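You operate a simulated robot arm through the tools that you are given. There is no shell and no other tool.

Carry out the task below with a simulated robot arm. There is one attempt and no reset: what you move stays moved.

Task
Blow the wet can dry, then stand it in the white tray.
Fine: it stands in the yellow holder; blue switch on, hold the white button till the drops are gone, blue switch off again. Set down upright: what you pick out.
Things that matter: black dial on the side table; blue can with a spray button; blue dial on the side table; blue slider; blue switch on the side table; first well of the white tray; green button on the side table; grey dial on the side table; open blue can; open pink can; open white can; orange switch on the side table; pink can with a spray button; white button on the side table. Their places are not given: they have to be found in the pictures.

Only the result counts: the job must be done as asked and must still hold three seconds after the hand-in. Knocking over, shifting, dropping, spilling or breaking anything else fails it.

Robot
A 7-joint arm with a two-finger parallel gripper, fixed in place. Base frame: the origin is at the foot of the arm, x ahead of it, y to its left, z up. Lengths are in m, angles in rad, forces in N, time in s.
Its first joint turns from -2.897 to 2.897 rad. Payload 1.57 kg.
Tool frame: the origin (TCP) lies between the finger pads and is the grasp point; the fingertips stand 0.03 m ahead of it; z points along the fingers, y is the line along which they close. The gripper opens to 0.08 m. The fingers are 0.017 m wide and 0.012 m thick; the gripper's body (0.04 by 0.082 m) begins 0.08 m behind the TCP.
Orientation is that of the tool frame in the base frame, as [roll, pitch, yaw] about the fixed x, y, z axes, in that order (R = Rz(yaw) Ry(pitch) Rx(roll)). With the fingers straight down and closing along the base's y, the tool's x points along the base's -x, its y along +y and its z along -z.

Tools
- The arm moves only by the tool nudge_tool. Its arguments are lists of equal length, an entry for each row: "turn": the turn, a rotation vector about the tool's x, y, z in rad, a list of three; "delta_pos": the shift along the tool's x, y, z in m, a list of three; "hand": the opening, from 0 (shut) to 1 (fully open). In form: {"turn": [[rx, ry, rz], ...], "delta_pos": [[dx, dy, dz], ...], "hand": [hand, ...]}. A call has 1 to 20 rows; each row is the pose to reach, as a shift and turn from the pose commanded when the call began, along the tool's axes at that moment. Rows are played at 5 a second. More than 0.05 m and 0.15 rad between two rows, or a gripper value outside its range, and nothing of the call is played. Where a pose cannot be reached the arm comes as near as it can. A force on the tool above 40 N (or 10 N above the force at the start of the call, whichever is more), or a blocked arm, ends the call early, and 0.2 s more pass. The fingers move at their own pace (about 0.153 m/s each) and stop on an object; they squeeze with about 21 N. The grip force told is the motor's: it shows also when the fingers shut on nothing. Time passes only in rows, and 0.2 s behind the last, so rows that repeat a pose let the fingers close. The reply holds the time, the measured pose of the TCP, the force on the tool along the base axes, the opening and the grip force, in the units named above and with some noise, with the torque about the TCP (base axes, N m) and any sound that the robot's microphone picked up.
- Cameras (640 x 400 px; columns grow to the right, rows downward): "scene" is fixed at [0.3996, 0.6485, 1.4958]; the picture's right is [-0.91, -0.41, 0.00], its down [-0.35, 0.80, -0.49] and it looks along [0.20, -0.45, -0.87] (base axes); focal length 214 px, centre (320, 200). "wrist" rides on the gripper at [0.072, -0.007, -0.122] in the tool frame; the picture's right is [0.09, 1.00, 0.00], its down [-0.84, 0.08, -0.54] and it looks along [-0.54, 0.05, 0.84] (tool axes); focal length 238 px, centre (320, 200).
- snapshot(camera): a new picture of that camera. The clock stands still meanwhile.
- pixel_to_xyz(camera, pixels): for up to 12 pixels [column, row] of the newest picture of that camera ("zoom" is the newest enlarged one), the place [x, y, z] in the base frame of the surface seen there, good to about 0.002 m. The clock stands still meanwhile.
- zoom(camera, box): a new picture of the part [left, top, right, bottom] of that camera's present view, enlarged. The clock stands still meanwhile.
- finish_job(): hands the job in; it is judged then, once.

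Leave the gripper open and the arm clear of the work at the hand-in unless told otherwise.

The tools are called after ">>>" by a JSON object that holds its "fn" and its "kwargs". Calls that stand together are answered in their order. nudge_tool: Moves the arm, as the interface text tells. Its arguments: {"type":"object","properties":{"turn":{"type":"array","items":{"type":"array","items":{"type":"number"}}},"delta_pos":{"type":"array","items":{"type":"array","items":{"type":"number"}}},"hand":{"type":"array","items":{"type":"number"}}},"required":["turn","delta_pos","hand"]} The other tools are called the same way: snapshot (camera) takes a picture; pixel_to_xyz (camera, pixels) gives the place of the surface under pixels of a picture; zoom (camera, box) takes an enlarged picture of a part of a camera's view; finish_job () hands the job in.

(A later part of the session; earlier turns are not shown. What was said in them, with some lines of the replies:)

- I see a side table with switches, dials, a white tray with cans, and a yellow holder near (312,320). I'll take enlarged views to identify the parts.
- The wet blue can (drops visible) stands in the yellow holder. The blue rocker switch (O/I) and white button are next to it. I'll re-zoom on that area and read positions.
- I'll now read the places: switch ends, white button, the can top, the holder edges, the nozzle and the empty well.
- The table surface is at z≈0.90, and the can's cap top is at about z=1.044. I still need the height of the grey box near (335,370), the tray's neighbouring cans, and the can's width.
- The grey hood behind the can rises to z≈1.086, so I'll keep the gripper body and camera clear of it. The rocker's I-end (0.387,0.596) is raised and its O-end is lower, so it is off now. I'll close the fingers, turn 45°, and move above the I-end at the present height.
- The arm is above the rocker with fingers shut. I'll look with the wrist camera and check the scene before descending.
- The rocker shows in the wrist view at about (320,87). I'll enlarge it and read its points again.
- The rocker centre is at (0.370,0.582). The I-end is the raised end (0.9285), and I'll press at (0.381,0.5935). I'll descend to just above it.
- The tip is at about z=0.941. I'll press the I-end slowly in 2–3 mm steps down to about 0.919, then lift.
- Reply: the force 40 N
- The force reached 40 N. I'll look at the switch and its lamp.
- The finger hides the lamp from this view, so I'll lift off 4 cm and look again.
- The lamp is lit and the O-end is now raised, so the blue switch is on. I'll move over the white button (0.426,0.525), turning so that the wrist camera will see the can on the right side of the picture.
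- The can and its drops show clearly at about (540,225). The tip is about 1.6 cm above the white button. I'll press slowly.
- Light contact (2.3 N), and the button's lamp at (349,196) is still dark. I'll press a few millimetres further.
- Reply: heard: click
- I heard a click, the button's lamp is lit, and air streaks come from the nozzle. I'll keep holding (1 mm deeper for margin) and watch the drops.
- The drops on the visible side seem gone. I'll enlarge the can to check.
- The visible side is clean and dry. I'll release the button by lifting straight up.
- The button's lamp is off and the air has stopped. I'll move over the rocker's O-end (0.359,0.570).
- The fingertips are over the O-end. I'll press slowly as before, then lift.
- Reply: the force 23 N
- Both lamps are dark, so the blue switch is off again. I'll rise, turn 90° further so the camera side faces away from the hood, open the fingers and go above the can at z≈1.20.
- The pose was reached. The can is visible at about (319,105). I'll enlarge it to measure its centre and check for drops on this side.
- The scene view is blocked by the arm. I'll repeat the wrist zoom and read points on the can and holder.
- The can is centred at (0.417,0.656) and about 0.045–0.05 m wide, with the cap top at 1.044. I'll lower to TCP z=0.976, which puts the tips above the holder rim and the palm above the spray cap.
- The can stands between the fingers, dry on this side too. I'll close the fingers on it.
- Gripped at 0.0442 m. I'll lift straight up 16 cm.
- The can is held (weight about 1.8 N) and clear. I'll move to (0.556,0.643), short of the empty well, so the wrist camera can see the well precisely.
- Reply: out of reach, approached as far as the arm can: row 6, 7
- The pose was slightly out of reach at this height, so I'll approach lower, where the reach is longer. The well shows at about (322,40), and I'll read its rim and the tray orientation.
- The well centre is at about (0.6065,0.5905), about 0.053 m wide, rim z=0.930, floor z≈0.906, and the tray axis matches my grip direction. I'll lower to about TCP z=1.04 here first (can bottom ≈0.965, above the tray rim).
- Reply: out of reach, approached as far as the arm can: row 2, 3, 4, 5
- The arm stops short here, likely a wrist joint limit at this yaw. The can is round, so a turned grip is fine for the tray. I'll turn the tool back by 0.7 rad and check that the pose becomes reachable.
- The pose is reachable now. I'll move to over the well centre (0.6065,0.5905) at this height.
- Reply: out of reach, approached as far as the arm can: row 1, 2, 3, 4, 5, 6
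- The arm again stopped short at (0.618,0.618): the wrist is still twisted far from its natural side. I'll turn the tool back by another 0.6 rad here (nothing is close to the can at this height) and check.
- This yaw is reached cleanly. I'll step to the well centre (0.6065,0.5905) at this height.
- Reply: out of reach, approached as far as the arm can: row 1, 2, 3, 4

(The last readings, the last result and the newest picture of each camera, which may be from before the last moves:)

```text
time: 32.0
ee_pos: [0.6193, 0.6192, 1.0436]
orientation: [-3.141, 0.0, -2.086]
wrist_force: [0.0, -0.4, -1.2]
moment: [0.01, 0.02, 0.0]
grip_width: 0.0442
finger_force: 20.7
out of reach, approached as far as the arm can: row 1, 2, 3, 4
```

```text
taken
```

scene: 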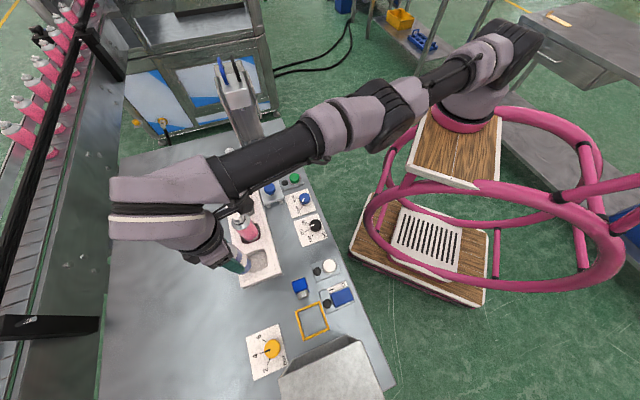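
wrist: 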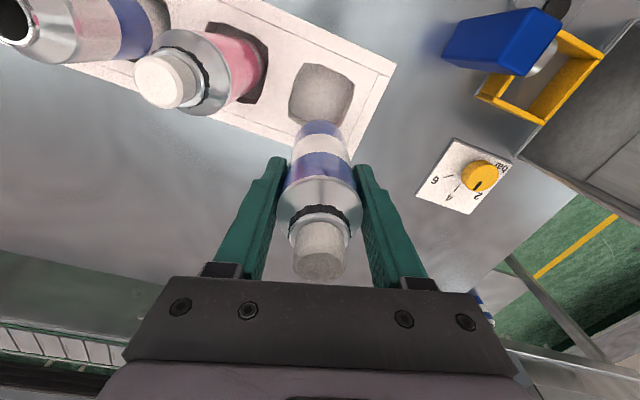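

The arm barely moved, so some joint seems stuck at its limit. I'll look at the arm's posture closely.

>>> {"fn": "zoom", "kwargs": {"camera": "scene", "box": [90, 20, 560, 310]}}

>>> {"fn": "zoom", "kwargs": {"camera": "scene", "box": [90, 150, 330, 300]}}

```text
1.36 times, centred on (325, 165) of scene
```

zoom: 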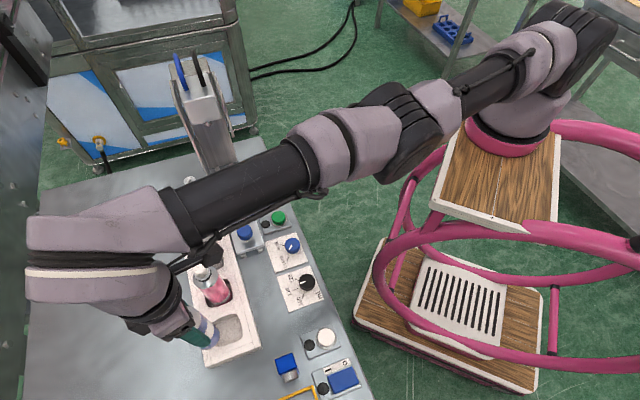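

```text
2.67 times, centred on (210, 225) of scene
```

zoom: 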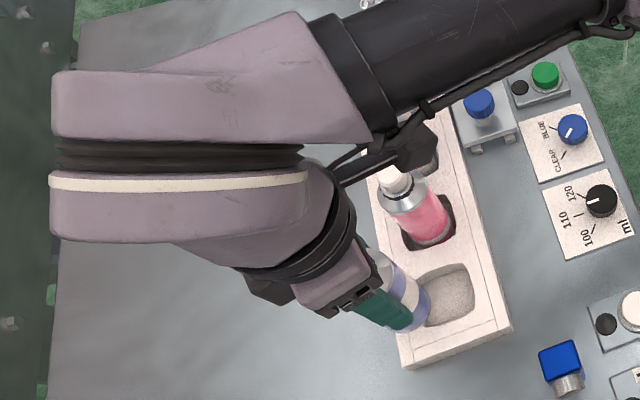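

To understand the posture I'll read 3D points along the arm (shoulder, elbow, forearm, wrist).

>>> {"fn": "snapshot", "kwargs": {"camera": "scene"}}

>>> {"fn": "pixel_to_xyz", "kwargs": {"camera": "scene", "pixels": [[465, 110], [500, 60], [520, 40], [470, 75], [440, 85], [405, 100], [380, 110], [345, 125], [280, 150], [230, 175], [165, 190], [165, 230]]}}

```text
taken
```

scene: 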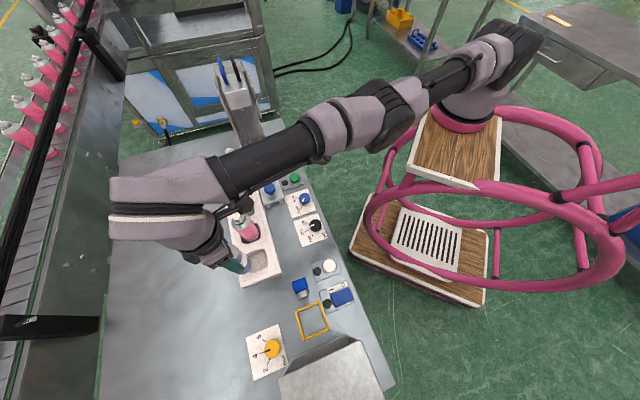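

```text
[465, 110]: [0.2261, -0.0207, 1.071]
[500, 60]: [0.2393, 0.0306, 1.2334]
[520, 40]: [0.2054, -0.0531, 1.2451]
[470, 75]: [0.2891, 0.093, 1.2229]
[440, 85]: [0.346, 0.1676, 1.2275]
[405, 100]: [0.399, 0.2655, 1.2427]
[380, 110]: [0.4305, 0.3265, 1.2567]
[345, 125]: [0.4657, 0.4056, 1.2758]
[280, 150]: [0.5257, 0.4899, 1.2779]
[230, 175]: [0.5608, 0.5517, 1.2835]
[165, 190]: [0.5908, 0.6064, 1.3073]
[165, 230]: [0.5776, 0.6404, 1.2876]
```

The arm's shoulder seems to be near (0.2,0,1.2), so the arm is almost straight out now. I'll read more points on the base column and links to be sure.

>>> {"fn": "pixel_to_xyz", "kwargs": {"camera": "scene", "pixels": [[440, 115], [490, 120], [465, 128], [450, 105], [495, 100], [480, 85], [540, 35], [510, 75], [490, 45], [415, 150], [500, 150], [430, 175]]}}

>>> {"fn": "pixel_to_xyz", "kwargs": {"camera": "scene", "pixels": [[330, 160], [375, 150], [400, 125], [325, 105], [360, 95], [115, 195], [115, 225], [215, 195], [200, 165], [205, 250], [215, 235], [190, 245]]}}

```text
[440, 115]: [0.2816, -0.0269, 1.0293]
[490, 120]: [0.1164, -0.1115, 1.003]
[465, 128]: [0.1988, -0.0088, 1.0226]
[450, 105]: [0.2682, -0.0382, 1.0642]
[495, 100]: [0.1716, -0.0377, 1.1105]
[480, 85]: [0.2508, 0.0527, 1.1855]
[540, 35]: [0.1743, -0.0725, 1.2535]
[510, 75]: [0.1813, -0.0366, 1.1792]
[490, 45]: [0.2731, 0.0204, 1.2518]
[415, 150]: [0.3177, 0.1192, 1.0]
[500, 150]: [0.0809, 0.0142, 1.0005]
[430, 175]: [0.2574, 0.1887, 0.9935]
```

```text
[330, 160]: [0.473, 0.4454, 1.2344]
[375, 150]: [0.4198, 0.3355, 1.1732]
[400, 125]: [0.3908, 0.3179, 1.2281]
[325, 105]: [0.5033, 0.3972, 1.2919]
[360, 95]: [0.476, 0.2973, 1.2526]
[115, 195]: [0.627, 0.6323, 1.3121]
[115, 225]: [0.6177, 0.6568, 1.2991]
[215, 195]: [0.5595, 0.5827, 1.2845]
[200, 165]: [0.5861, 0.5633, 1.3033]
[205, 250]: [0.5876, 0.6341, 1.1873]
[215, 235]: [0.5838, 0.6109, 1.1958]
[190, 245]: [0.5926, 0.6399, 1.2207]
```

The arm looks almost fully stretched, so its elbow may be locked near straight and unable to draw in. As a test I'll move 1 cm radially outward (free space there) and see whether that is reachable.

>>> {"fn": "nudge_tool", "kwargs": {"turn": [[0, 0, 0], [0, 0, 0]], "delta_pos": [[-0.005, 0, 0], [-0.01, 0, 0]], "hand": [0, 0]}}

```text
time: 32.6
ee_pos: [0.6188, 0.6228, 1.0448]
orientation: [-3.141, 0.0, -2.086]
wrist_force: [-0.1, -0.7, -1.3]
moment: [-0.03, -0.03, -0.01]
grip_width: 0.0444
finger_force: 21.2
out of reach, approached as far as the arm can: row 1, 2
```

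Only about 3 mm more was possible outward, so the arm really is at full stretch. Now I'll try drawing inward in small steps, in case the elbow bends the right way from here.

>>> {"fn": "nudge_tool", "kwargs": {"turn": [[0, 0, 0], [0, 0, 0], [0, 0, 0], [0, 0, 0]], "delta_pos": [[0.005, 0, 0], [0.01, 0, 0], [0.015, 0, 0], [0.02, 0, 0]], "hand": [0, 0, 0, 0]}}

```text
time: 33.6
ee_pos: [0.6169, 0.6199, 1.0454]
orientation: [-3.141, -0.002, -2.085]
wrist_force: [0.2, -1.0, -1.6]
moment: [0.0, 0.03, 0.02]
grip_width: 0.0443
finger_force: 21.3
out of reach, approached as far as the arm can: row 2, 3, 4
```

Only a few millimetres of radial travel either way: the elbow is on the wrong side of straight. I'll push the command well outward (the arm itself can only move a few mm) and then inward, to make the elbow pass through straight.

>>> {"fn": "nudge_tool", "kwargs": {"turn": [[0, 0, 0], [0, 0, 0], [0, 0, 0], [0, 0, 0], [0, 0, 0], [0, 0, 0], [0, 0, 0]], "delta_pos": [[-0.04, 0, 0], [-0.08, 0, 0], [-0.08, 0, 0], [-0.04, 0, 0], [0, 0, 0], [0.01, 0, 0], [0.02, 0, 0]], "hand": [0, 0, 0, 0, 0, 0, 0]}}

```text
time: 35.2
ee_pos: [0.6176, 0.6194, 1.0456]
orientation: [-3.141, -0.002, -2.086]
wrist_force: [-0.5, 0.5, -1.4]
moment: [-0.02, 0.02, 0.0]
grip_width: 0.0444
finger_force: 21.0
out of reach, approached as far as the arm can: row 1, 2, 3, 4, 6, 7
```

Still stuck inward. I'll test going straight up a little to learn which directions are free.

>>> {"fn": "nudge_tool", "kwargs": {"turn": [[0, 0, 0], [0, 0, 0], [0, 0, 0]], "delta_pos": [[0, 0, -0.02], [0, 0, -0.04], [0, 0, -0.06]], "hand": [0, 0, 0]}}

>>> {"fn": "snapshot", "kwargs": {"camera": "scene"}}

```text
time: 36.0
ee_pos: [0.6102, 0.6174, 1.1034]
orientation: [-3.141, -0.001, -2.086]
wrist_force: [-0.2, 0.0, -1.1]
moment: [-0.02, -0.03, -0.02]
grip_width: 0.0445
finger_force: 20.9
out of reach, approached as far as the arm can: row 2, 3
```

```text
taken
```

scene: 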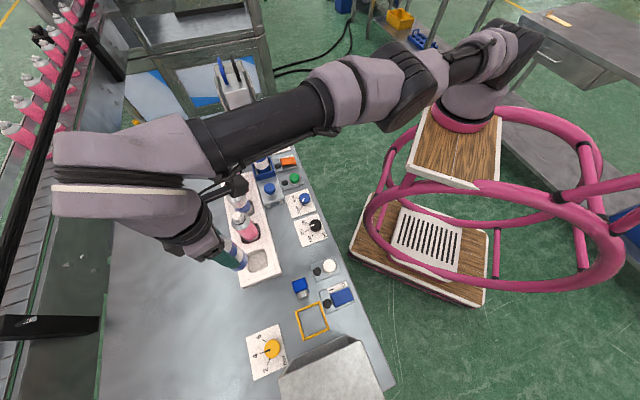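

Going up slid along the same full-stretch shell, so the elbow is nearly straight and blocked at its stop. A tilt of the hand should force the elbow to fold: I'll swing the fingers toward the base (0.6 rad), well above everything, then pull inward. The can is capped and firmly held, and its path is clear of the tray cans.

>>> {"fn": "nudge_tool", "kwargs": {"turn": [[0, 0.12, 0], [0, 0.24, 0], [0, 0.36, 0], [0, 0.48, 0], [0, 0.6, 0], [0, 0.6, 0], [0, 0.6, 0]], "delta_pos": [[0.0227, 0, 0], [0.0452, 0, 0], [0.0669, 0, 0], [0.0877, 0, 0], [0.1073, 0, 0], [0.1273, 0, 0], [0.1473, 0, 0]], "hand": [0, 0, 0, 0, 0, 0, 0]}}

>>> {"fn": "snapshot", "kwargs": {"camera": "scene"}}

```text
time: 37.6
ee_pos: [0.5362, 0.4895, 1.104]
orientation: [3.14, -0.601, -2.085]
wrist_force: [-0.3, 0.5, -2.4]
moment: [0.03, 0.04, -0.03]
grip_width: 0.0443
finger_force: 21.2
out of reach, approached as far as the arm can: row 1, 2, 3, 4, 5
```

```text
taken
```

scene: 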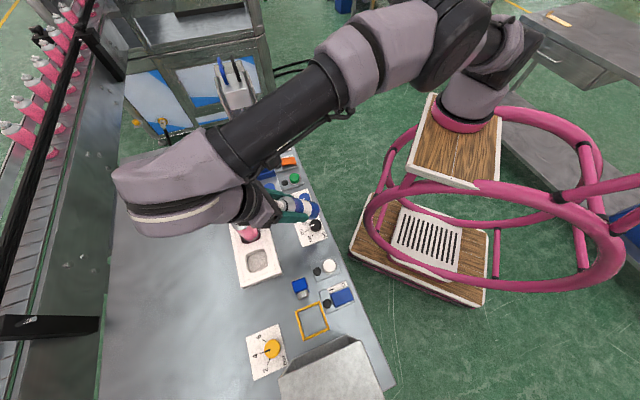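

The elbow is now folded the right way (the inward rows 6–7 were reached). I'll bring the tool upright again in place, where the arm is well inside its reach.

>>> {"fn": "nudge_tool", "kwargs": {"turn": [[0, -0.12, 0], [0, -0.24, 0], [0, -0.36, 0], [0, -0.48, 0], [0, -0.601, 0], [0, -0.601, 0]], "delta_pos": [[0, 0, 0], [0, 0, 0], [0, 0, 0], [0, 0, 0], [0, 0, 0], [0, 0, 0]], "hand": [0, 0, 0, 0, 0, 0]}}

>>> {"fn": "snapshot", "kwargs": {"camera": "wrist"}}

>>> {"fn": "snapshot", "kwargs": {"camera": "scene"}}

```text
time: 39.0
ee_pos: [0.5366, 0.49, 1.1056]
orientation: [-3.14, 0.002, -2.088]
wrist_force: [-0.7, -0.2, -1.7]
moment: [-0.07, -0.03, 0.0]
grip_width: 0.0442
finger_force: 21.3
```

```text
taken
```

wrist: 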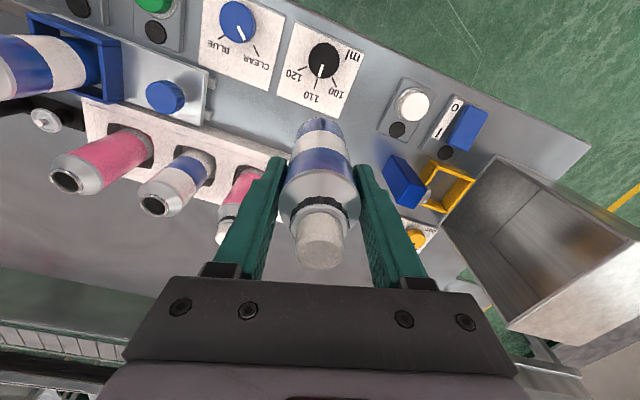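

```text
taken
```

scene: 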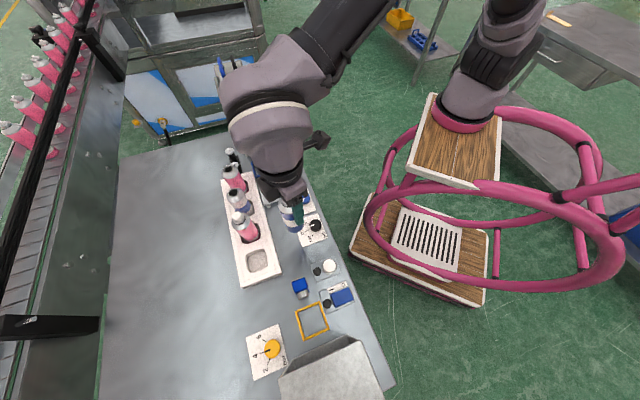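

The arm is upright and well bent again, and the tray is in clear view. I'll read the pink can's cap and the well once more.

>>> {"fn": "zoom", "kwargs": {"camera": "scene", "box": [210, 190, 310, 300]}}

```text
3.64 times, centred on (260, 245) of scene
```

zoom: 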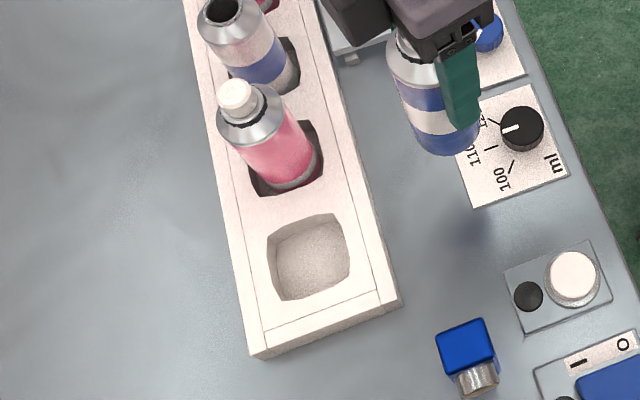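

>>> {"fn": "pixel_to_xyz", "kwargs": {"camera": "zoom", "pixels": [[236, 93], [250, 115], [225, 125], [282, 120], [268, 232], [338, 215], [348, 282], [278, 300], [310, 258], [320, 155], [255, 170], [223, 12]]}}

```text
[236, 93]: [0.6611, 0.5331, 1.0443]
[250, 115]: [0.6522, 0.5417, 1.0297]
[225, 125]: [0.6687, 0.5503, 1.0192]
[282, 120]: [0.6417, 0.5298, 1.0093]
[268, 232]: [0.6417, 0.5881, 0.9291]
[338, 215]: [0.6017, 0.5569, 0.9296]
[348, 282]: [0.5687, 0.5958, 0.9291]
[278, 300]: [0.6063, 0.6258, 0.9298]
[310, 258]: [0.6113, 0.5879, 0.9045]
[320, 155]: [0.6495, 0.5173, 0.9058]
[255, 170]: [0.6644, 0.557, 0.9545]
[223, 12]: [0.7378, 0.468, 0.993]
```

The pink cap is at (0.660,0.534) and the well centre at about (0.6055,0.591). I'll turn the tool by −0.52 rad so that the opening fingers stay clear of the pink can.

>>> {"fn": "nudge_tool", "kwargs": {"turn": [[0, 0, -0.104], [0, 0, -0.208], [0, 0, -0.312], [0, 0, -0.416], [0, 0, -0.52], [0, 0, -0.52]], "delta_pos": [[0, 0, 0], [0, 0, 0], [0, 0, 0], [0, 0, 0], [0, 0, 0], [0, 0, 0]], "hand": [0, 0, 0, 0, 0, 0]}}

```text
time: 40.4
ee_pos: [0.5364, 0.4897, 1.1057]
orientation: [3.141, 0.0, -1.564]
wrist_force: [-0.2, 0.4, -1.5]
moment: [-0.04, -0.01, -0.05]
grip_width: 0.0443
finger_force: 20.8
```

Turned cleanly. I'll move to over the well, lowering to TCP z≈1.04 on the way, so the can's bottom stays about 3.5 cm above the tray rim.

>>> {"fn": "nudge_tool", "kwargs": {"turn": [[0, 0, 0], [0, 0, 0], [0, 0, 0], [0, 0, 0], [0, 0, 0], [0, 0, 0], [0, 0, 0]], "delta_pos": [[-0.0168, -0.0116, 0.011], [-0.0336, -0.0232, 0.022], [-0.0505, -0.0348, 0.033], [-0.0673, -0.0463, 0.044], [-0.0841, -0.0579, 0.055], [-0.1009, -0.0695, 0.065], [-0.1009, -0.0695, 0.065]], "hand": [0, 0, 0, 0, 0, 0, 0]}}

>>> {"fn": "snapshot", "kwargs": {"camera": "wrist"}}

>>> {"fn": "snapshot", "kwargs": {"camera": "scene"}}

```text
time: 42.0
ee_pos: [0.6067, 0.5915, 1.0418]
orientation: [-3.141, 0.0, -1.567]
wrist_force: [-0.3, -0.1, -0.9]
moment: [0.01, -0.05, 0.02]
grip_width: 0.0445
finger_force: 21.3
```

```text
taken
```

wrist: 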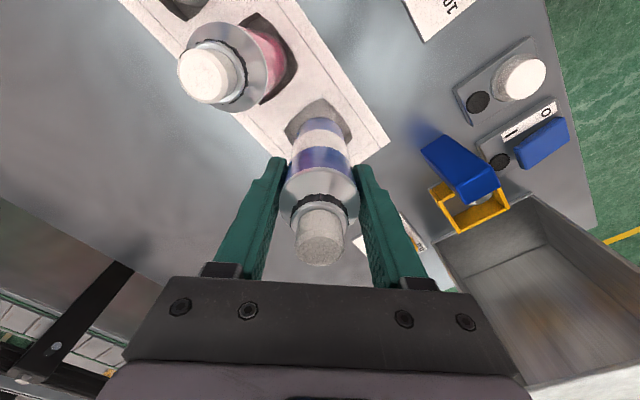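

```text
taken
```

scene: 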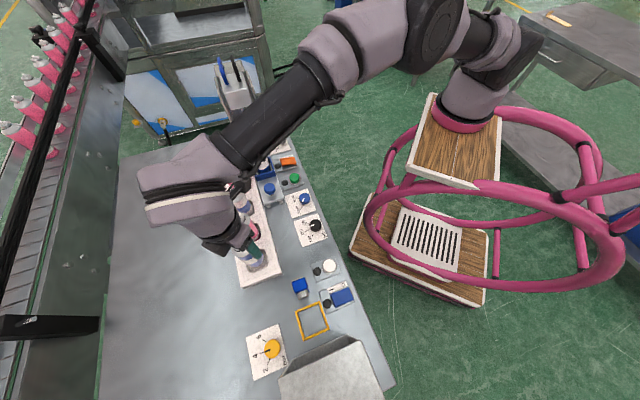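

I'm over the well (0.6067,0.5915) with everything reached. I'll lower slowly so the can's bottom enters the well, and watch the force.

>>> {"fn": "nudge_tool", "kwargs": {"turn": [[0, 0, 0], [0, 0, 0], [0, 0, 0], [0, 0, 0], [0, 0, 0]], "delta_pos": [[0, 0, 0.015], [0, 0, 0.03], [0, 0, 0.04], [0, 0, 0.048], [0, 0, 0.053]], "hand": [0, 0, 0, 0, 0]}}

>>> {"fn": "zoom", "kwargs": {"camera": "scene", "box": [210, 200, 310, 300]}}

>>> {"fn": "snapshot", "kwargs": {"camera": "wrist"}}

```text
time: 43.2
ee_pos: [0.6054, 0.5902, 0.9891]
orientation: [-3.138, 0.003, -1.565]
wrist_force: [1.7, 3.3, 12.6]
moment: [0.16, -0.22, -0.01]
grip_width: 0.0446
finger_force: 21.5
```

```text
4.00 times, centred on (260, 250) of scene
```

zoom: 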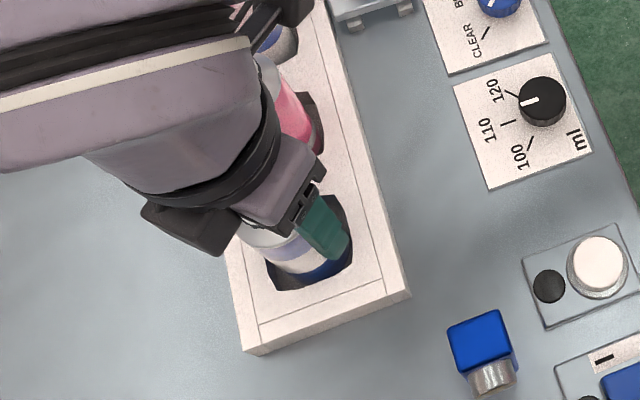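

```text
taken
```

wrist: 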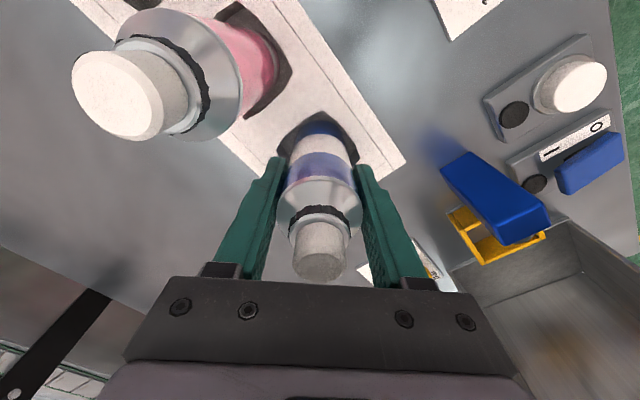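

A 12.6 N contact came earlier than expected (TCP z 0.989). I'll check whether the can's height in the grip changed and where it touches.

>>> {"fn": "pixel_to_xyz", "kwargs": {"camera": "wrist", "pixels": [[319, 266], [305, 262], [333, 262], [318, 235], [110, 95], [125, 110], [320, 126], [300, 140], [345, 140], [290, 130], [352, 145], [318, 112]]}}

>>> {"fn": "zoom", "kwargs": {"camera": "wrist", "box": [250, 90, 390, 190]}}

```text
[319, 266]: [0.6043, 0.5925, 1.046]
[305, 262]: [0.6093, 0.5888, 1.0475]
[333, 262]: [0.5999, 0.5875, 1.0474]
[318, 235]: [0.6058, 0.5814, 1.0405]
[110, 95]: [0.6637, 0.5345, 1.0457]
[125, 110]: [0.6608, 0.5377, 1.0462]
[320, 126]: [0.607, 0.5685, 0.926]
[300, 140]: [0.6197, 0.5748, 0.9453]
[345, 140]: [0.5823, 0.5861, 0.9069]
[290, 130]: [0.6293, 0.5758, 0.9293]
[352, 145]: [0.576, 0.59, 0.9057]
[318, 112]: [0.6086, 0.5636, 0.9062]
```

```text
4.00 times, centred on (320, 140) of wrist
```

zoom: 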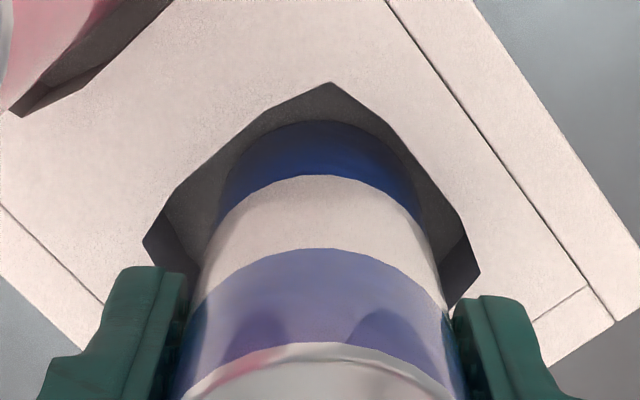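

Our cap top (1.0465) matches the pink can's (1.046), so the can stands on the well floor, inside the well. I'll ease the pressure by 1.5 mm and then open the fingers gently.

>>> {"fn": "nudge_tool", "kwargs": {"turn": [[0, 0, 0], [0, 0, 0]], "delta_pos": [[0, 0, -0.001], [0, 0, -0.0015]], "hand": [0, 0]}}

```text
time: 43.8
ee_pos: [0.6038, 0.5907, 0.9881]
orientation: [-3.142, 0.0, -1.567]
wrist_force: [0.8, 1.1, 3.3]
moment: [0.16, -0.22, -0.03]
grip_width: 0.0442
finger_force: 20.7
```

The contact force is down to about 3 N. I'll open the fingers step by step.

>>> {"fn": "nudge_tool", "kwargs": {"turn": [[0, 0, 0], [0, 0, 0], [0, 0, 0], [0, 0, 0], [0, 0, 0]], "delta_pos": [[0, 0, 0], [0, 0, 0], [0, 0, 0], [0, 0, 0], [0, 0, 0]], "hand": [0.6, 0.66, 0.74, 0.82, 0.82]}}

>>> {"fn": "snapshot", "kwargs": {"camera": "wrist"}}

>>> {"fn": "zoom", "kwargs": {"camera": "wrist", "box": [220, 80, 420, 300]}}

```text
time: 45.0
ee_pos: [0.605, 0.5901, 0.989]
orientation: [-3.141, -0.001, -1.565]
wrist_force: [-0.8, -0.8, -0.2]
moment: [0.01, 0.02, -0.01]
grip_width: 0.0654
finger_force: 0.0
```

```text
taken
```

wrist: 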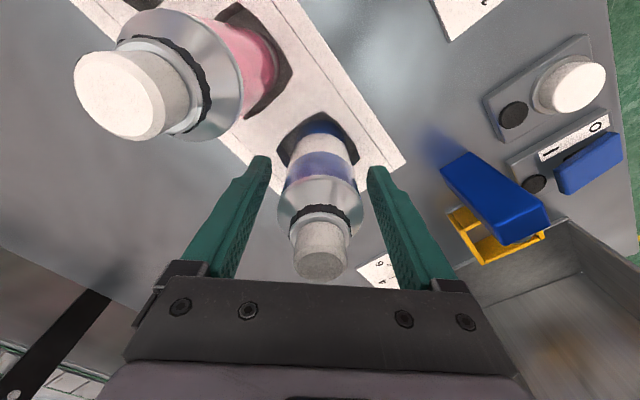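

```text
1.82 times, centred on (320, 190) of wrist
```

zoom: 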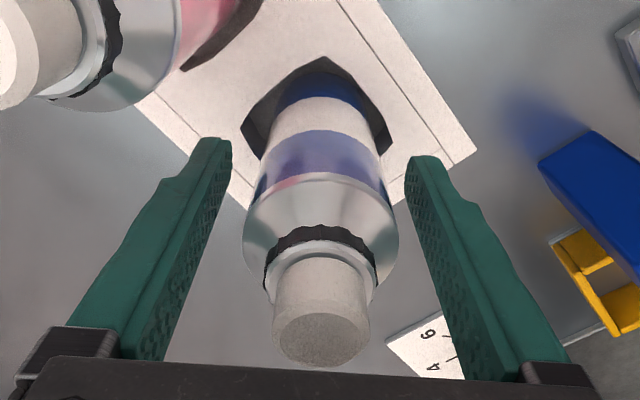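

The can stands free and upright between the open fingers. I'll rise straight up until the fingertips clear the cap, then open fully and pull back inward.

>>> {"fn": "nudge_tool", "kwargs": {"turn": [[0, 0, 0], [0, 0, 0], [0, 0, 0], [0, 0, 0], [0, 0, 0], [0, 0, 0]], "delta_pos": [[0, 0, -0.02], [0, 0, -0.045], [0, 0, -0.07], [0, 0, -0.095], [0, 0, -0.12], [0, 0, -0.12]], "hand": [0.82, 0.82, 0.82, 0.82, 0.9, 1]}}

>>> {"fn": "snapshot", "kwargs": {"camera": "wrist"}}

```text
time: 46.4
ee_pos: [0.6039, 0.5923, 1.1092]
orientation: [-3.141, 0.0, -1.566]
wrist_force: [-0.5, 0.6, -0.3]
moment: [0.01, -0.03, 0.0]
grip_width: 0.08
finger_force: 0.2
```

```text
taken
```

wrist: 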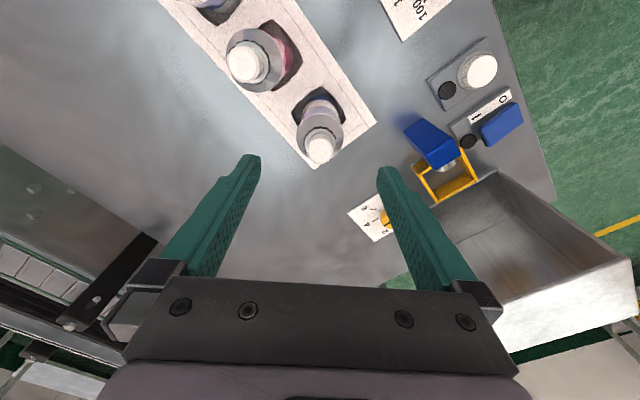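

The fingertips are clear of the cap. I'll pull the arm back inward and up so that the scene camera can see the result.

>>> {"fn": "nudge_tool", "kwargs": {"turn": [[0, 0, 0], [0, 0, 0], [0, 0, 0], [0, 0, 0], [0, 0, 0], [0, 0, 0], [0, 0, 0]], "delta_pos": [[0.03, 0.02, -0.01], [0.06, 0.04, -0.025], [0.09, 0.06, -0.04], [0.12, 0.08, -0.06], [0.15, 0.1, -0.08], [0.18, 0.12, -0.09], [0.18, 0.12, -0.09]], "hand": [1, 1, 1, 1, 1, 1, 1]}}

>>> {"fn": "snapshot", "kwargs": {"camera": "scene"}}

>>> {"fn": "zoom", "kwargs": {"camera": "scene", "box": [210, 180, 370, 320]}}

>>> {"fn": "snapshot", "kwargs": {"camera": "wrist"}}

```text
time: 48.0
ee_pos: [0.4858, 0.4093, 1.1998]
orientation: [3.141, 0.001, -1.565]
wrist_force: [0.1, 0.1, 0.3]
moment: [0.0, 0.01, 0.0]
grip_width: 0.0802
finger_force: 0.1
```

```text
taken
```

scene: 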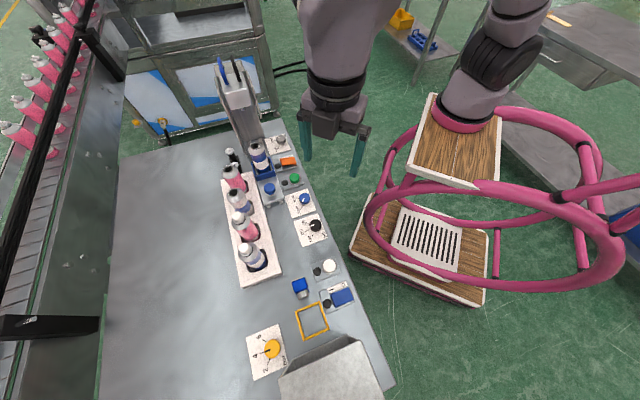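

```text
2.86 times, centred on (290, 250) of scene
```

zoom: 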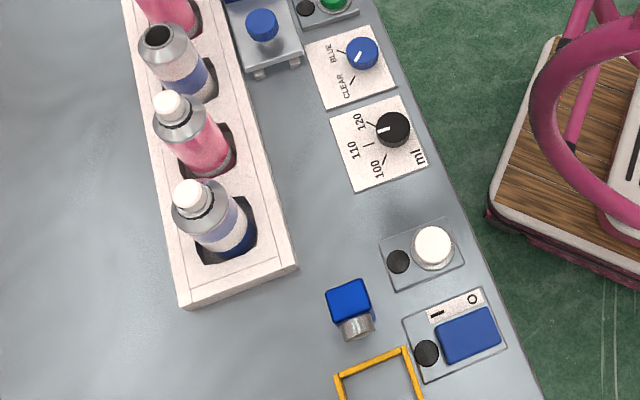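

```text
taken
```

wrist: 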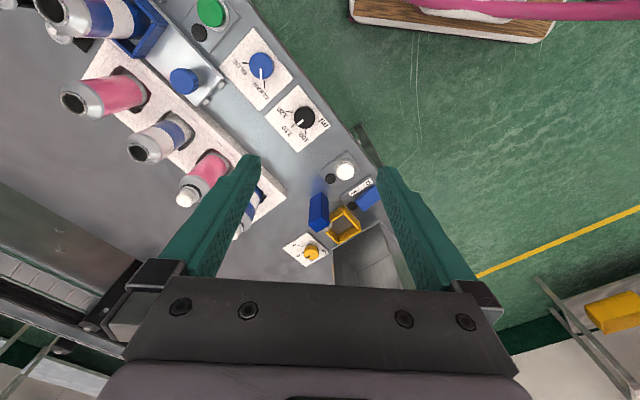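

The blue can stands upright in the first well, the yellow holder is empty, and both lamps are dark. I'll take one close look at the can for leftover drops and check the switch.

>>> {"fn": "zoom", "kwargs": {"camera": "scene", "box": [230, 220, 290, 290]}}

>>> {"fn": "zoom", "kwargs": {"camera": "scene", "box": [290, 250, 370, 320]}}

>>> {"fn": "pixel_to_xyz", "kwargs": {"camera": "zoom", "pixels": [[385, 270], [500, 250], [440, 260]]}}

```text
5.71 times, centred on (260, 255) of scene
```

zoom: 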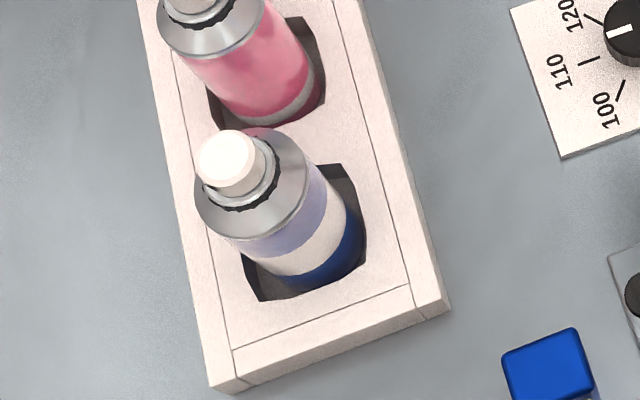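

```text
5.71 times, centred on (330, 285) of scene
```

zoom: 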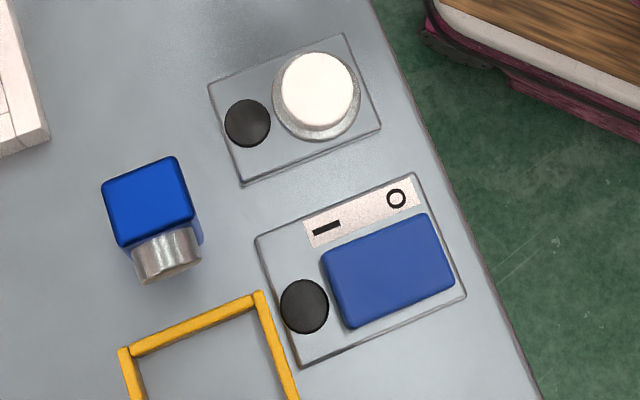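

```text
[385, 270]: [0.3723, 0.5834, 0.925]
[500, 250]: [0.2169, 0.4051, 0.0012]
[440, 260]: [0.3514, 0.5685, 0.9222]
```

The can is dry and upright in the first well, the blue switch is off (lamp dark, O-end down), the gripper is open and the arm is clear. I'm handing the job in.

>>> {"fn": "finish_job", "kwargs": {}}

```text
The job is handed in.
```

The blue can has been blown dry and stands upright in the first well of the white tray; I've handed the job in.

- **Drying:** I switched the blue switch on and held the white button for about two seconds. After that, no drops showed in any of the wrist or scene pictures.
- **Switch:** The blue switch is off again and its lamp is dark.
- **Placing:** The can was on the well floor before I let go. It was still upright in the last picture.
- **Tilted on the way:** The arm got stuck at full stretch on the way to the tray. To free it, I tilted the can about 35 degrees in the gripper, high above the table. The can slipped about 1 cm in the grip at some point, but it did not drop and touched nothing else.
- **Left as found:** I saw nothing else moved or knocked over. The gripper is open and the arm is clear of the table.
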